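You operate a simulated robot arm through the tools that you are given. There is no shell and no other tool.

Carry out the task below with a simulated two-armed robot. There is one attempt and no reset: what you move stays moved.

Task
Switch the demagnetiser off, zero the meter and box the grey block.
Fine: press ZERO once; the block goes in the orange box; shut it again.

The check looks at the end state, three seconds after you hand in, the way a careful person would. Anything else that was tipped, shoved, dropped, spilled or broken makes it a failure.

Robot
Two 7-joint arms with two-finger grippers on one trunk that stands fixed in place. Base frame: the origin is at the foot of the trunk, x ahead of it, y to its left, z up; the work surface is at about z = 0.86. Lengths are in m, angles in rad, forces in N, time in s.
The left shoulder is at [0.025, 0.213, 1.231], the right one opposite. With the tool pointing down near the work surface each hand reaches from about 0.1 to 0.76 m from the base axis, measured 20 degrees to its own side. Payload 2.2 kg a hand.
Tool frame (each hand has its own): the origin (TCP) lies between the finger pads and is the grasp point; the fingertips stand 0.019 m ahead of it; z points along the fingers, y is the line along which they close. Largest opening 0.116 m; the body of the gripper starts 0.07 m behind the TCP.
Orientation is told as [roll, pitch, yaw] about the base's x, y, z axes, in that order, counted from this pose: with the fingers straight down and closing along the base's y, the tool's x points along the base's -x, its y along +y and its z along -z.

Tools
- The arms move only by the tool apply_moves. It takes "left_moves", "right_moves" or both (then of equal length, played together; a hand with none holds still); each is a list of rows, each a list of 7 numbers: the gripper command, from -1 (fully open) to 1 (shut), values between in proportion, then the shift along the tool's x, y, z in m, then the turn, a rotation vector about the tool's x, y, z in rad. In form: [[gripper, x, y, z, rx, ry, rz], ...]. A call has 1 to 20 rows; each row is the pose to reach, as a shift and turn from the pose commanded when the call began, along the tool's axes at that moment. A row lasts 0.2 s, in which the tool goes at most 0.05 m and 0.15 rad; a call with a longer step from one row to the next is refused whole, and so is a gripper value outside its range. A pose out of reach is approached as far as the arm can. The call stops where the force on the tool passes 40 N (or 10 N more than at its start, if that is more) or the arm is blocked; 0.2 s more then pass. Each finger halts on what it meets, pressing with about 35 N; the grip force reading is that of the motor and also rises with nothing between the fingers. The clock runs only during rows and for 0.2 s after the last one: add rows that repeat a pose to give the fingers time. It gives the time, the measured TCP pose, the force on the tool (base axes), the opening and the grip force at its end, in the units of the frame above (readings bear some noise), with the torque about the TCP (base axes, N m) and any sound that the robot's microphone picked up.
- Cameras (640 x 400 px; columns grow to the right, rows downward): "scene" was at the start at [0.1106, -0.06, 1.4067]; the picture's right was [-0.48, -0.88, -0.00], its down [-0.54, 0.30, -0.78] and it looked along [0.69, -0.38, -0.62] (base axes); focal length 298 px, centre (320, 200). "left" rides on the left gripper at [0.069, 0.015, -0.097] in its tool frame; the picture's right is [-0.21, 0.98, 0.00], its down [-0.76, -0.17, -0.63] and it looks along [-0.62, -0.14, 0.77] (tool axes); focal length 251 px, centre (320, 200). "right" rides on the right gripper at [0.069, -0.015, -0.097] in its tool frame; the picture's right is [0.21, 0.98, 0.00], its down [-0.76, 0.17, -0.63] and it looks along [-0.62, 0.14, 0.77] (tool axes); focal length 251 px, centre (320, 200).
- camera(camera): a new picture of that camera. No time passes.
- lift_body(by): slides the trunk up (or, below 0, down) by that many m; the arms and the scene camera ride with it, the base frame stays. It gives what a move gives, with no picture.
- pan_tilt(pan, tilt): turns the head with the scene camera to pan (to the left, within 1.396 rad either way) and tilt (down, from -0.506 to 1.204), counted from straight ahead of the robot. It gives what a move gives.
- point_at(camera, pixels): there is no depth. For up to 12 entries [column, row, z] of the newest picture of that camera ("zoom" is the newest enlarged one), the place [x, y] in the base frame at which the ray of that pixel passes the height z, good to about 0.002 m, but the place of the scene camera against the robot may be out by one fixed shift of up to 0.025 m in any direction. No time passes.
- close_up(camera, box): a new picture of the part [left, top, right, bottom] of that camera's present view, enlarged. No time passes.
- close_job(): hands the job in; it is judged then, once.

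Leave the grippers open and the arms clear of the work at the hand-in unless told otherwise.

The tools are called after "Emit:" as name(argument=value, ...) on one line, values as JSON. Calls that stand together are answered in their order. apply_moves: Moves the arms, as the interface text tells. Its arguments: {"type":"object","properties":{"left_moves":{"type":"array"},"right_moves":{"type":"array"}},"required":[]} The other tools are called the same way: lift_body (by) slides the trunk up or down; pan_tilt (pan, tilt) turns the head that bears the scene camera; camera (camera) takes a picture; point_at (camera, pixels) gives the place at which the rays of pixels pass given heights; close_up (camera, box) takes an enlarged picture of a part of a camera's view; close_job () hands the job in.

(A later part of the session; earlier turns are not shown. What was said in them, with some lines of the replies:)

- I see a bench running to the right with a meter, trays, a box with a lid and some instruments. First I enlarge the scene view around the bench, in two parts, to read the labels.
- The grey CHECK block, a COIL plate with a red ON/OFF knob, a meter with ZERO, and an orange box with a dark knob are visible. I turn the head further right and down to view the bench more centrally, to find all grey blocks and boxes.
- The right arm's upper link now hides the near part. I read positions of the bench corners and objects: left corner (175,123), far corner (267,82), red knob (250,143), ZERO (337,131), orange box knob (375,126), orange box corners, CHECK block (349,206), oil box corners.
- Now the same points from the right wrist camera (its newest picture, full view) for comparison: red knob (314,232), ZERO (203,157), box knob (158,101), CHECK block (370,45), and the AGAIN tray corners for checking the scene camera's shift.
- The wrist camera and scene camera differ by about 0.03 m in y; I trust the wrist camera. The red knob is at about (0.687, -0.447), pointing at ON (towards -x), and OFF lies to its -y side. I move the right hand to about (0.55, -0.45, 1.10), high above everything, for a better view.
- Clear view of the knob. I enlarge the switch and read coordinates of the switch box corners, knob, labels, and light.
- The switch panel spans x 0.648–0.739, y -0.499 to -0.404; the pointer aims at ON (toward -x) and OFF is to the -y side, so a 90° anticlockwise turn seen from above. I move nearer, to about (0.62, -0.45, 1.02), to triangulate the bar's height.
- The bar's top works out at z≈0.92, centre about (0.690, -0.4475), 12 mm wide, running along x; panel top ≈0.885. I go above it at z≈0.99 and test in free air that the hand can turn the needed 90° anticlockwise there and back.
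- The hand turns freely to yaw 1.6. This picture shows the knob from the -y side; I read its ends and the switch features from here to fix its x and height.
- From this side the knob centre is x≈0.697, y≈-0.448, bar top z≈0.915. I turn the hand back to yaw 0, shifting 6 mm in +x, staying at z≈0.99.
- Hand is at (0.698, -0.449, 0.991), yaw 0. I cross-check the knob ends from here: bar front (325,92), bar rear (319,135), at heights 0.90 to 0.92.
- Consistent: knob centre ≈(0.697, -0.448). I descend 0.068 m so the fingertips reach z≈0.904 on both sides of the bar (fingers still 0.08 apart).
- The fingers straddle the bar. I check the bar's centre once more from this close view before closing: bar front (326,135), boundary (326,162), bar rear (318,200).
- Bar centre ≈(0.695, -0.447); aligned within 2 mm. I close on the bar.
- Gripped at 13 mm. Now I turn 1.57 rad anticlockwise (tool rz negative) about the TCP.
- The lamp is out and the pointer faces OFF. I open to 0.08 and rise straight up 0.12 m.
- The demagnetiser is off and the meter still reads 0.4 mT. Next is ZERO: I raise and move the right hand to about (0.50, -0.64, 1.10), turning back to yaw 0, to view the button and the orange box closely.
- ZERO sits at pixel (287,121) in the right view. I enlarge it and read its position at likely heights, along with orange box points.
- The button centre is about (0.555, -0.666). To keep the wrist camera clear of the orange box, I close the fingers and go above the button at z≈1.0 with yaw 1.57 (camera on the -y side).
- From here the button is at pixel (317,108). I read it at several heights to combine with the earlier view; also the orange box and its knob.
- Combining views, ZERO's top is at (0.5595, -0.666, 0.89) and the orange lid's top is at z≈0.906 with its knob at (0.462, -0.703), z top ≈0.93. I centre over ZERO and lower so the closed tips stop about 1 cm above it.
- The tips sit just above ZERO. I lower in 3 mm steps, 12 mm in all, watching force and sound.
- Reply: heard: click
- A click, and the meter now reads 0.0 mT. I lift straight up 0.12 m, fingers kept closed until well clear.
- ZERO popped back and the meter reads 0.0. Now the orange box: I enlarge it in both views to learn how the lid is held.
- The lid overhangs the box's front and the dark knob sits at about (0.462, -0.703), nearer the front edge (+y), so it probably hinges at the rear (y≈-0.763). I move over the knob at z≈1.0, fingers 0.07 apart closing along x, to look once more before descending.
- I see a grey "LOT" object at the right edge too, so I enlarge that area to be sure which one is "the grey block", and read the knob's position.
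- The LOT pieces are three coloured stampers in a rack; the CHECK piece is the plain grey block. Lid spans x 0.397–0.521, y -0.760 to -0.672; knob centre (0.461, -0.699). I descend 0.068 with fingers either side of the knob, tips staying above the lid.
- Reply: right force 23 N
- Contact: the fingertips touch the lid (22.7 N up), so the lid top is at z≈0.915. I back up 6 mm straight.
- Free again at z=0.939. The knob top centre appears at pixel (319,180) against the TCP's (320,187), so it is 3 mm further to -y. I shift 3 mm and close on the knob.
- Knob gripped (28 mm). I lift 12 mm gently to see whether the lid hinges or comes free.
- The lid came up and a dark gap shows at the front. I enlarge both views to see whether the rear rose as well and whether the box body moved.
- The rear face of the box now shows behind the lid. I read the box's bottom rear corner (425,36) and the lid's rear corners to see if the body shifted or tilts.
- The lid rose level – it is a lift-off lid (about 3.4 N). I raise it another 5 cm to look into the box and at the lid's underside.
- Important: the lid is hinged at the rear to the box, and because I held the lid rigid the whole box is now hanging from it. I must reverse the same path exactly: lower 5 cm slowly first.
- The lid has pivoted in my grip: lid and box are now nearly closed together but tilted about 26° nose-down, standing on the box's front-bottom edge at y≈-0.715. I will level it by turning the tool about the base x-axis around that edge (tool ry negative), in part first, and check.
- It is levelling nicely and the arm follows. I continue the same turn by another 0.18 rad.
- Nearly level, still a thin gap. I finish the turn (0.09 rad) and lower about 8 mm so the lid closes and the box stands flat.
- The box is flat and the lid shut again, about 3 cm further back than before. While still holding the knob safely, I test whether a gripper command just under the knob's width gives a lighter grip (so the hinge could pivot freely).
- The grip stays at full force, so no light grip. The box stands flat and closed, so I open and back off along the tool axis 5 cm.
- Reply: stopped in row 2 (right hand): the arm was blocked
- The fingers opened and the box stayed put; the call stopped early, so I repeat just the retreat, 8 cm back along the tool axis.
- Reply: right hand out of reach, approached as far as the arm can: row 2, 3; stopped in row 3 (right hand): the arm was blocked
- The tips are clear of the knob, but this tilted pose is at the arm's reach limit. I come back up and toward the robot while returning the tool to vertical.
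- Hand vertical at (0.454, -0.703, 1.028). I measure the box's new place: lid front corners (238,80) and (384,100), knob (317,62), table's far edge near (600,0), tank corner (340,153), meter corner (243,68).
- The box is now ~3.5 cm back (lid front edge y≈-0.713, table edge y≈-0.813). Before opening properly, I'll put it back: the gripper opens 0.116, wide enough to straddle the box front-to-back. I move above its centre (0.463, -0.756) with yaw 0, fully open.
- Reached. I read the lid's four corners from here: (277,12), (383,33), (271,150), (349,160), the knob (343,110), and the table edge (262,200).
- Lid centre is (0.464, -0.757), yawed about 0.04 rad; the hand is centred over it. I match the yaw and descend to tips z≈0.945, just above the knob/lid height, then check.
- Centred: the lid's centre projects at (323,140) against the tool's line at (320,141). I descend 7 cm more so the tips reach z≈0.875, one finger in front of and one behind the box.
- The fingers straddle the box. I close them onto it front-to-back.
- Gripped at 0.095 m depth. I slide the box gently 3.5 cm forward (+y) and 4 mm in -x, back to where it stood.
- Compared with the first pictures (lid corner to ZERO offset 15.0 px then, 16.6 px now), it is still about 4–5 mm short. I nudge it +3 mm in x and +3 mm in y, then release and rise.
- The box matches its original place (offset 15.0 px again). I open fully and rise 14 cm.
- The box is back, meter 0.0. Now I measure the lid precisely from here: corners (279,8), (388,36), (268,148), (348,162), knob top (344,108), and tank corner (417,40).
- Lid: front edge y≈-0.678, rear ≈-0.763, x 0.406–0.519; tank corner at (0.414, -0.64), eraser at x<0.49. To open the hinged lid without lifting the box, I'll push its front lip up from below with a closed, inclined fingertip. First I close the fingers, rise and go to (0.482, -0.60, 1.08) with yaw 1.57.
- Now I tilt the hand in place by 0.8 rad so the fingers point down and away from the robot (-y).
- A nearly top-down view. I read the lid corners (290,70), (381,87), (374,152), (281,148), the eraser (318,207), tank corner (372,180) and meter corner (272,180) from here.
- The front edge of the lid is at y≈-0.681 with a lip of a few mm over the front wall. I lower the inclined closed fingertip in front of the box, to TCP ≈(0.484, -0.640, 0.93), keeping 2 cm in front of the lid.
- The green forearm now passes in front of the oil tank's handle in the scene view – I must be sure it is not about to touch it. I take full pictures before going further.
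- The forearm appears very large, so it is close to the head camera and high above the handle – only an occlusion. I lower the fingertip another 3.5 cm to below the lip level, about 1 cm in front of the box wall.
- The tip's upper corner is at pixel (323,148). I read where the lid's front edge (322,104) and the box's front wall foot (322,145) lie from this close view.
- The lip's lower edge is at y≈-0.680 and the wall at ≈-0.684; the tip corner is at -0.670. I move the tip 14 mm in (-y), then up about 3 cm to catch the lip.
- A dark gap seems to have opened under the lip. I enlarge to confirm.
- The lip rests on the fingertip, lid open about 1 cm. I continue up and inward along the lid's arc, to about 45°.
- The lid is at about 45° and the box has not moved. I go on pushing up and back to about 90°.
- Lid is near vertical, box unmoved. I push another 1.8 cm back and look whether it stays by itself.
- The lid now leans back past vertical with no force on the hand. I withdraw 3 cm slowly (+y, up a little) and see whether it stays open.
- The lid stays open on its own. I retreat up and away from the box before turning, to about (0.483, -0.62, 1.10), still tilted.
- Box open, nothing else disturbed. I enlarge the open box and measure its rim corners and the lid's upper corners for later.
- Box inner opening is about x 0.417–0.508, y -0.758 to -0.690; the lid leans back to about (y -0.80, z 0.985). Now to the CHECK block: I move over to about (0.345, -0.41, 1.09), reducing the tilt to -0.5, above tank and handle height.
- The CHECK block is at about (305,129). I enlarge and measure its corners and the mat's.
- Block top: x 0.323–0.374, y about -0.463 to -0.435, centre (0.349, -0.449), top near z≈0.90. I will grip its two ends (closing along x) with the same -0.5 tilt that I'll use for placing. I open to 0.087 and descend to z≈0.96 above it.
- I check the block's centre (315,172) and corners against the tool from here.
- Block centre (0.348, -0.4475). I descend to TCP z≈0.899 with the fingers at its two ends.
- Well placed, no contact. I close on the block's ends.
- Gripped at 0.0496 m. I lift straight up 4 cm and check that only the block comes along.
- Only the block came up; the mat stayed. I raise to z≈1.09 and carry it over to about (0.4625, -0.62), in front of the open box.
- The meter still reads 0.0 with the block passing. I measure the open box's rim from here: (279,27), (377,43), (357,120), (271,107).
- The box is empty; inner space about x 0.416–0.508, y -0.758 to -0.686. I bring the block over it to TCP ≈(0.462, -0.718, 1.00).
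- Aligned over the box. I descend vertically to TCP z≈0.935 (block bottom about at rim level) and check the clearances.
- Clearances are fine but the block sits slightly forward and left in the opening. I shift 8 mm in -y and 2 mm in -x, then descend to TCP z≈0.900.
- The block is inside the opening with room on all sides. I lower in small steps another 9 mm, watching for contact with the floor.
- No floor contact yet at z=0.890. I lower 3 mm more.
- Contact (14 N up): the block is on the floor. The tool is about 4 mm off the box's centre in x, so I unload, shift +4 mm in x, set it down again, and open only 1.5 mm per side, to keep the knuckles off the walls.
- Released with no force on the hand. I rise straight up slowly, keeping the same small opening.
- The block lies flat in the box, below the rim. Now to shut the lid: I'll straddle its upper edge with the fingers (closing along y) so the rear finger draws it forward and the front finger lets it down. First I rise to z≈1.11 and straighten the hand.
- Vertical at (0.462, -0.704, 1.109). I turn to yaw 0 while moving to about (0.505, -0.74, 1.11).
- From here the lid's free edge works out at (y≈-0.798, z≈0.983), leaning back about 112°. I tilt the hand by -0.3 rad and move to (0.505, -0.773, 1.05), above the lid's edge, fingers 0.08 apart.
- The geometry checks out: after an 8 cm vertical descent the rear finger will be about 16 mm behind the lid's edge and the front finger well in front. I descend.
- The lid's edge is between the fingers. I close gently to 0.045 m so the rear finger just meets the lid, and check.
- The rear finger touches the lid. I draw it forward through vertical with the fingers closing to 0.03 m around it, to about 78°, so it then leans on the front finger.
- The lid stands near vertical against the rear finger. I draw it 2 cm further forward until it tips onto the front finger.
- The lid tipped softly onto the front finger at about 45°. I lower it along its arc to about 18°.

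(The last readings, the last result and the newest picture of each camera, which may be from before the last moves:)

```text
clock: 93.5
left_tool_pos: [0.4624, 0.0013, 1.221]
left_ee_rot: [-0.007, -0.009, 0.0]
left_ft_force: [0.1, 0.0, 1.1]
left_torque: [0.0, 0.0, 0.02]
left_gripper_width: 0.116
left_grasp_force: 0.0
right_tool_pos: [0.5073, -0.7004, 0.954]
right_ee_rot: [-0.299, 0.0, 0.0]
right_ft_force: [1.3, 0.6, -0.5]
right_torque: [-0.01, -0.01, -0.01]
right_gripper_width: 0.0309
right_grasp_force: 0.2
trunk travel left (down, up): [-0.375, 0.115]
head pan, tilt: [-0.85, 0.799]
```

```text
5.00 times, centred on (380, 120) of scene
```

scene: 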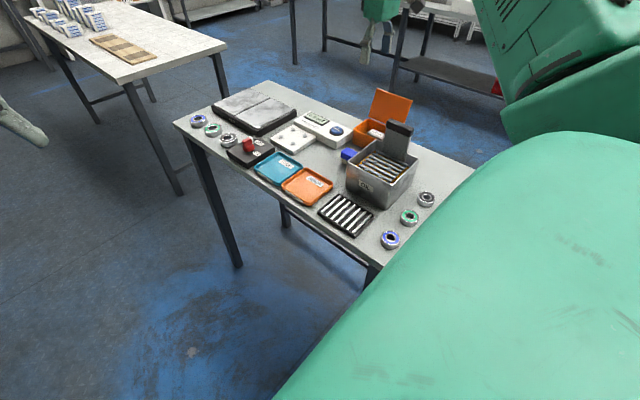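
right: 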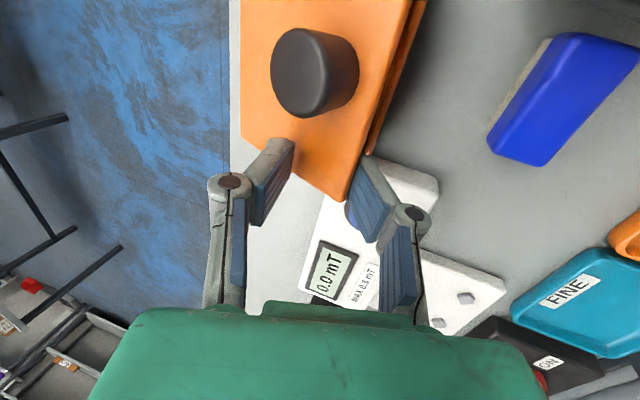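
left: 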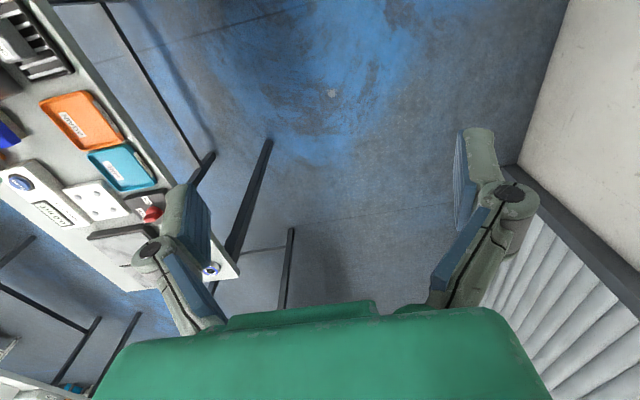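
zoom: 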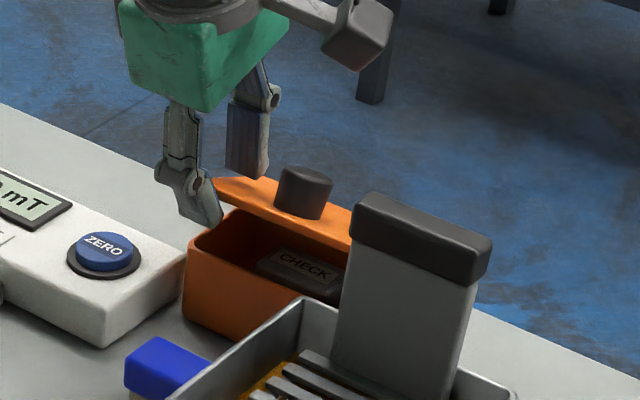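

The lid is at about 18°, the block below it. I lower to about 8°, then withdraw the front finger forward (+y) so the lid closes the last few millimetres.

Emit:
apply_moves(right_moves=[[0.48, 0, 0.0034, 0.0072, 0, 0, 0], [0.48, 0, 0.0058, 0.0119, 0, 0, 0], [0.48, 0, 0.0087, 0.0112, 0, 0, 0], [0.48, 0, 0.0116, 0.0105, 0, 0, 0], [0.48, 0, 0.0153, 0.0094, 0, 0, 0], [0.48, 0, 0.019, 0.0083, 0, 0, 0], [0.48, 0, 0.0247, 0.0054, 0, 0, 0], [0.48, 0, 0.0247, 0.0054, 0, 0, 0]])

Emit:
camera(camera="right")

Emit:
close_up(camera="scene", box=[330, 80, 430, 160])

```text
clock: 95.3
left_tool_pos: [0.4622, 0.0012, 1.2196]
left_ee_rot: [-0.006, -0.008, -0.001]
left_ft_force: [0.4, -0.7, 0.3]
left_torque: [0.02, 0.02, 0.02]
left_gripper_width: 0.1162
left_grasp_force: 0.1
right_tool_pos: [0.5064, -0.6786, 0.9434]
right_ee_rot: [-0.303, 0.001, -0.001]
right_ft_force: [-0.3, 0.2, -0.1]
right_torque: [-0.01, -0.03, -0.01]
right_gripper_width: 0.0299
right_grasp_force: 0.0
trunk travel left (down, up): [-0.375, 0.115]
head pan, tilt: [-0.85, 0.799]
```

```text
taken
```

right: 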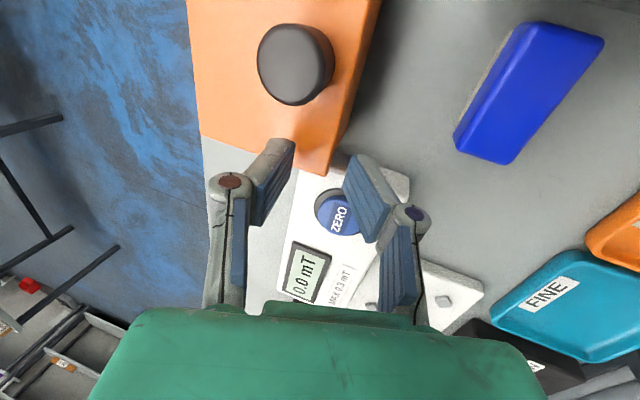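

```text
5.00 times, centred on (380, 120) of scene
```

zoom: 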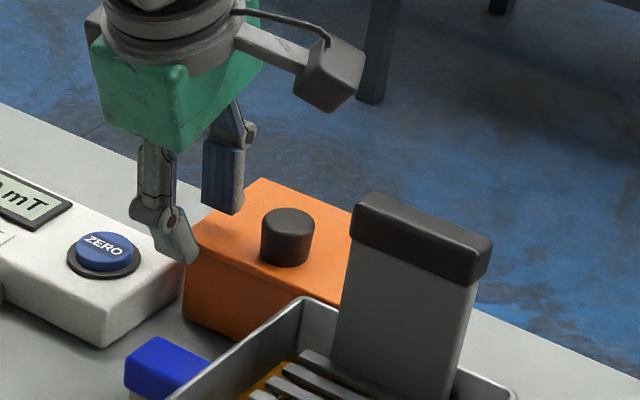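

The lid has closed. I raise the hand straight up 13 cm and inspect.

Emit:
apply_moves(right_moves=[[0.48, 0, -0.0059, -0.0191, 0, 0, 0], [0.48, 0, -0.0148, -0.0478, 0, 0, 0], [0.3, 0, -0.0266, -0.086, 0, 0, 0], [0.0, 0, -0.0384, -0.1242, 0, 0, 0], [-0.4, 0, -0.0384, -0.1242, 0, 0, 0]])

Emit:
close_up(camera="scene", box=[330, 90, 410, 150])

Emit:
camera(camera="right")

Emit:
camera(camera="scene")

```text
clock: 96.5
left_tool_pos: [0.4633, 0.0008, 1.2206]
left_ee_rot: [-0.007, -0.007, -0.001]
left_ft_force: [0.3, 0.0, -0.2]
left_torque: [0.01, -0.03, -0.01]
left_gripper_width: 0.1161
left_grasp_force: 0.0
right_tool_pos: [0.506, -0.6775, 1.0737]
right_ee_rot: [-0.301, 0.001, 0.0]
right_ft_force: [-0.7, 0.7, 0.0]
right_torque: [0.02, 0.03, 0.01]
right_gripper_width: 0.0808
right_grasp_force: 0.2
trunk travel left (down, up): [-0.375, 0.115]
head pan, tilt: [-0.85, 0.799]
```

```text
6.67 times, centred on (370, 120) of scene
```

zoom: 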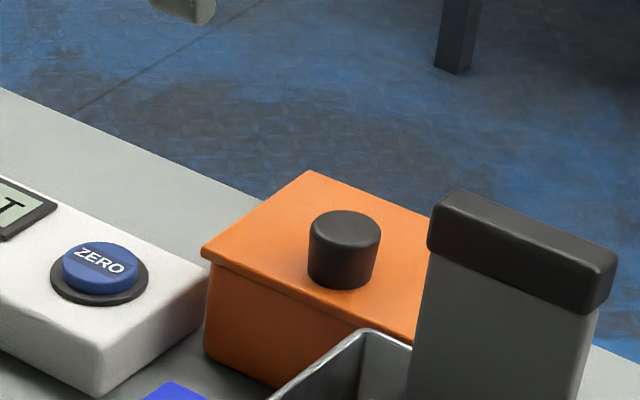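

```text
taken
```

right: 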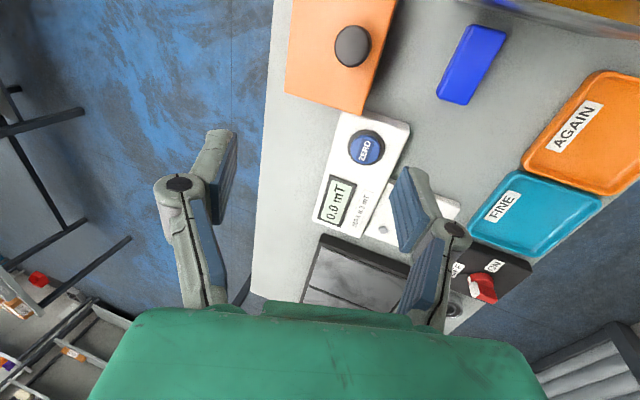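

```text
taken
```

scene: 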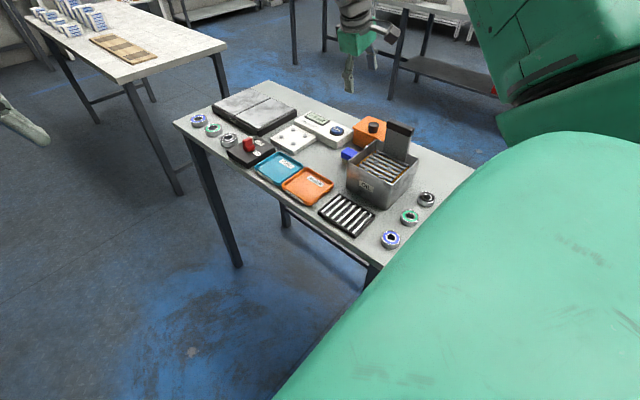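

The lid is shut flush, the box in place, meter 0.0. I raise the right hand, straighten it, and bring it back to about its starting place (0.38, -0.50, 1.18), open.

Emit:
apply_moves(right_moves=[[-0.6, 0, -0.0099, -0.0318, 0, 0, 0], [-1, 0, -0.0197, -0.0637, 0, 0, 0], [-1, 0, -0.0296, -0.0955, -0.1, 0, 0], [-1, 0.021, -0.0016, -0.1052, -0.2, 0, 0], [-1, 0.042, 0.0263, -0.1149, -0.3, 0, 0], [-1, 0.063, 0.0543, -0.1246, -0.3, 0, 0], [-1, 0.084, 0.0823, -0.1343, -0.3, 0, 0], [-1, 0.105, 0.1102, -0.144, -0.3, 0, 0], [-1, 0.126, 0.1382, -0.1537, -0.3, 0, 0], [-1, 0.126, 0.1382, -0.1537, -0.3, 0, 0]])

Emit:
pan_tilt(pan=-0.6, tilt=0.7)

Emit:
camera(camera="scene")

Emit:
camera(camera="right")

```text
clock: 98.7
left_tool_pos: [0.4632, 0.0005, 1.2222]
left_ee_rot: [-0.006, -0.007, 0.001]
left_ft_force: [0.2, -0.1, -0.1]
left_torque: [0.0, 0.03, 0.04]
left_gripper_width: 0.1164
left_grasp_force: 0.0
right_tool_pos: [0.3806, -0.5004, 1.1784]
right_ee_rot: [-0.002, 0.0, 0.0]
right_ft_force: [-0.5, -0.7, 0.9]
right_torque: [0.0, 0.01, -0.04]
right_gripper_width: 0.1161
right_grasp_force: 0.1
trunk travel left (down, up): [-0.375, 0.115]
head pan, tilt: [-0.85, 0.799]
```

```text
clock: 99.5
left_tool_pos: [0.4623, 0.0009, 1.2205]
left_ee_rot: [-0.008, -0.008, -0.001]
left_ft_force: [0.4, -0.7, 0.0]
left_torque: [0.0, 0.01, -0.03]
left_gripper_width: 0.116
left_grasp_force: 0.1
right_tool_pos: [0.3805, -0.4995, 1.1781]
right_ee_rot: [-0.003, 0.001, 0.001]
right_ft_force: [-0.1, -0.6, 1.3]
right_torque: [0.01, 0.0, 0.0]
right_gripper_width: 0.1161
right_grasp_force: 0.1
trunk travel left (down, up): [-0.375, 0.115]
head pan, tilt: [-0.6, 0.7]
```

```text
taken
```

scene: 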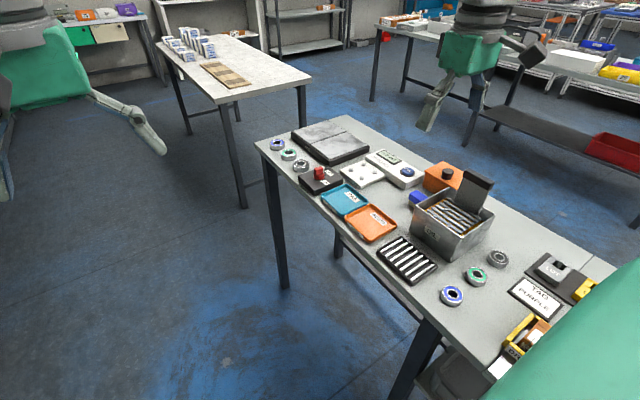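

```text
taken
```

right: 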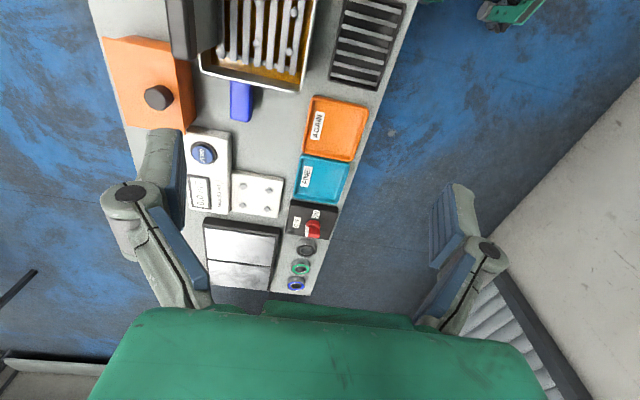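

Everything looks as at the start except for the intended changes. I take close-ups of the switch, the meter, the box and the rest for a last check.

Emit:
close_up(camera="scene", box=[250, 105, 430, 217])

Emit:
close_up(camera="scene", box=[370, 145, 530, 290])

Emit:
close_up(camera="right", box=[270, 190, 350, 240])

Emit:
close_up(camera="right", box=[90, 0, 410, 200])

```text
3.56 times, centred on (340, 161) of scene
```

zoom: 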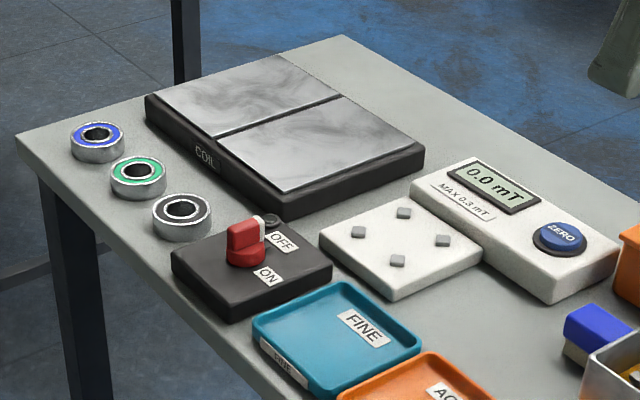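

```text
2.76 times, centred on (450, 218) of scene
```

zoom: 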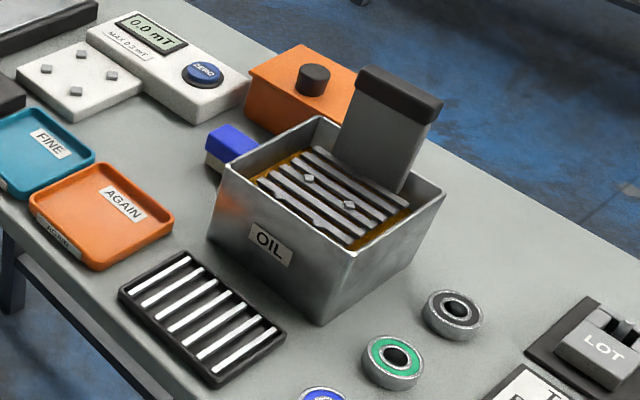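

```text
8.00 times, centred on (310, 215) of right
```

zoom: 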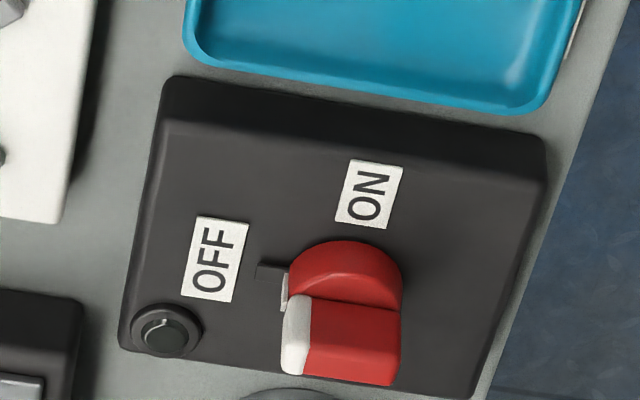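

```text
2.00 times, centred on (250, 100) of right
```

zoom: 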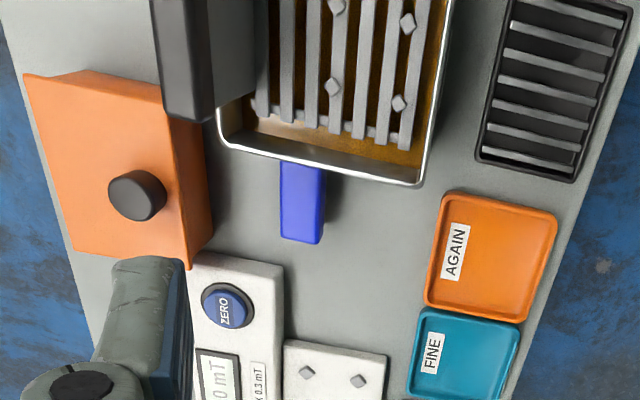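

The switch points to OFF with its lamp dark, and the meter reads 0.0 mT after one press of ZERO. The grey block is in the orange box and the lid is shut. Nothing else on the bench has moved, and both hands are open and clear. I hand the job in.

Emit:
close_job()

```text
The job is handed in.
```

I handed the job in with all three parts done, though I lifted and tilted the orange box along the way.

- **Demagnetiser:** it is off. The knob points to OFF and the lamp is out.
- **Meter:** I pressed ZERO once. It clicked and the reading went from 0.4 mT to 0.0 mT, and it still read 0.0 at the last check.
- **Grey block:** the CHECK block lies flat in the orange box, and the lid is shut.

**The mishap:** the lid turned out to be hinged at the back. On my first try I lifted the whole box off the bench by its knob, and it tilted and landed about 3.5 cm back while still empty. I set it flat and slid it back, to within a few millimetres of its original spot by the camera. Then I opened the lid properly, put the block in and closed it.

In the final pictures everything else is where it was at the start. Both arms are clear with the grippers open.
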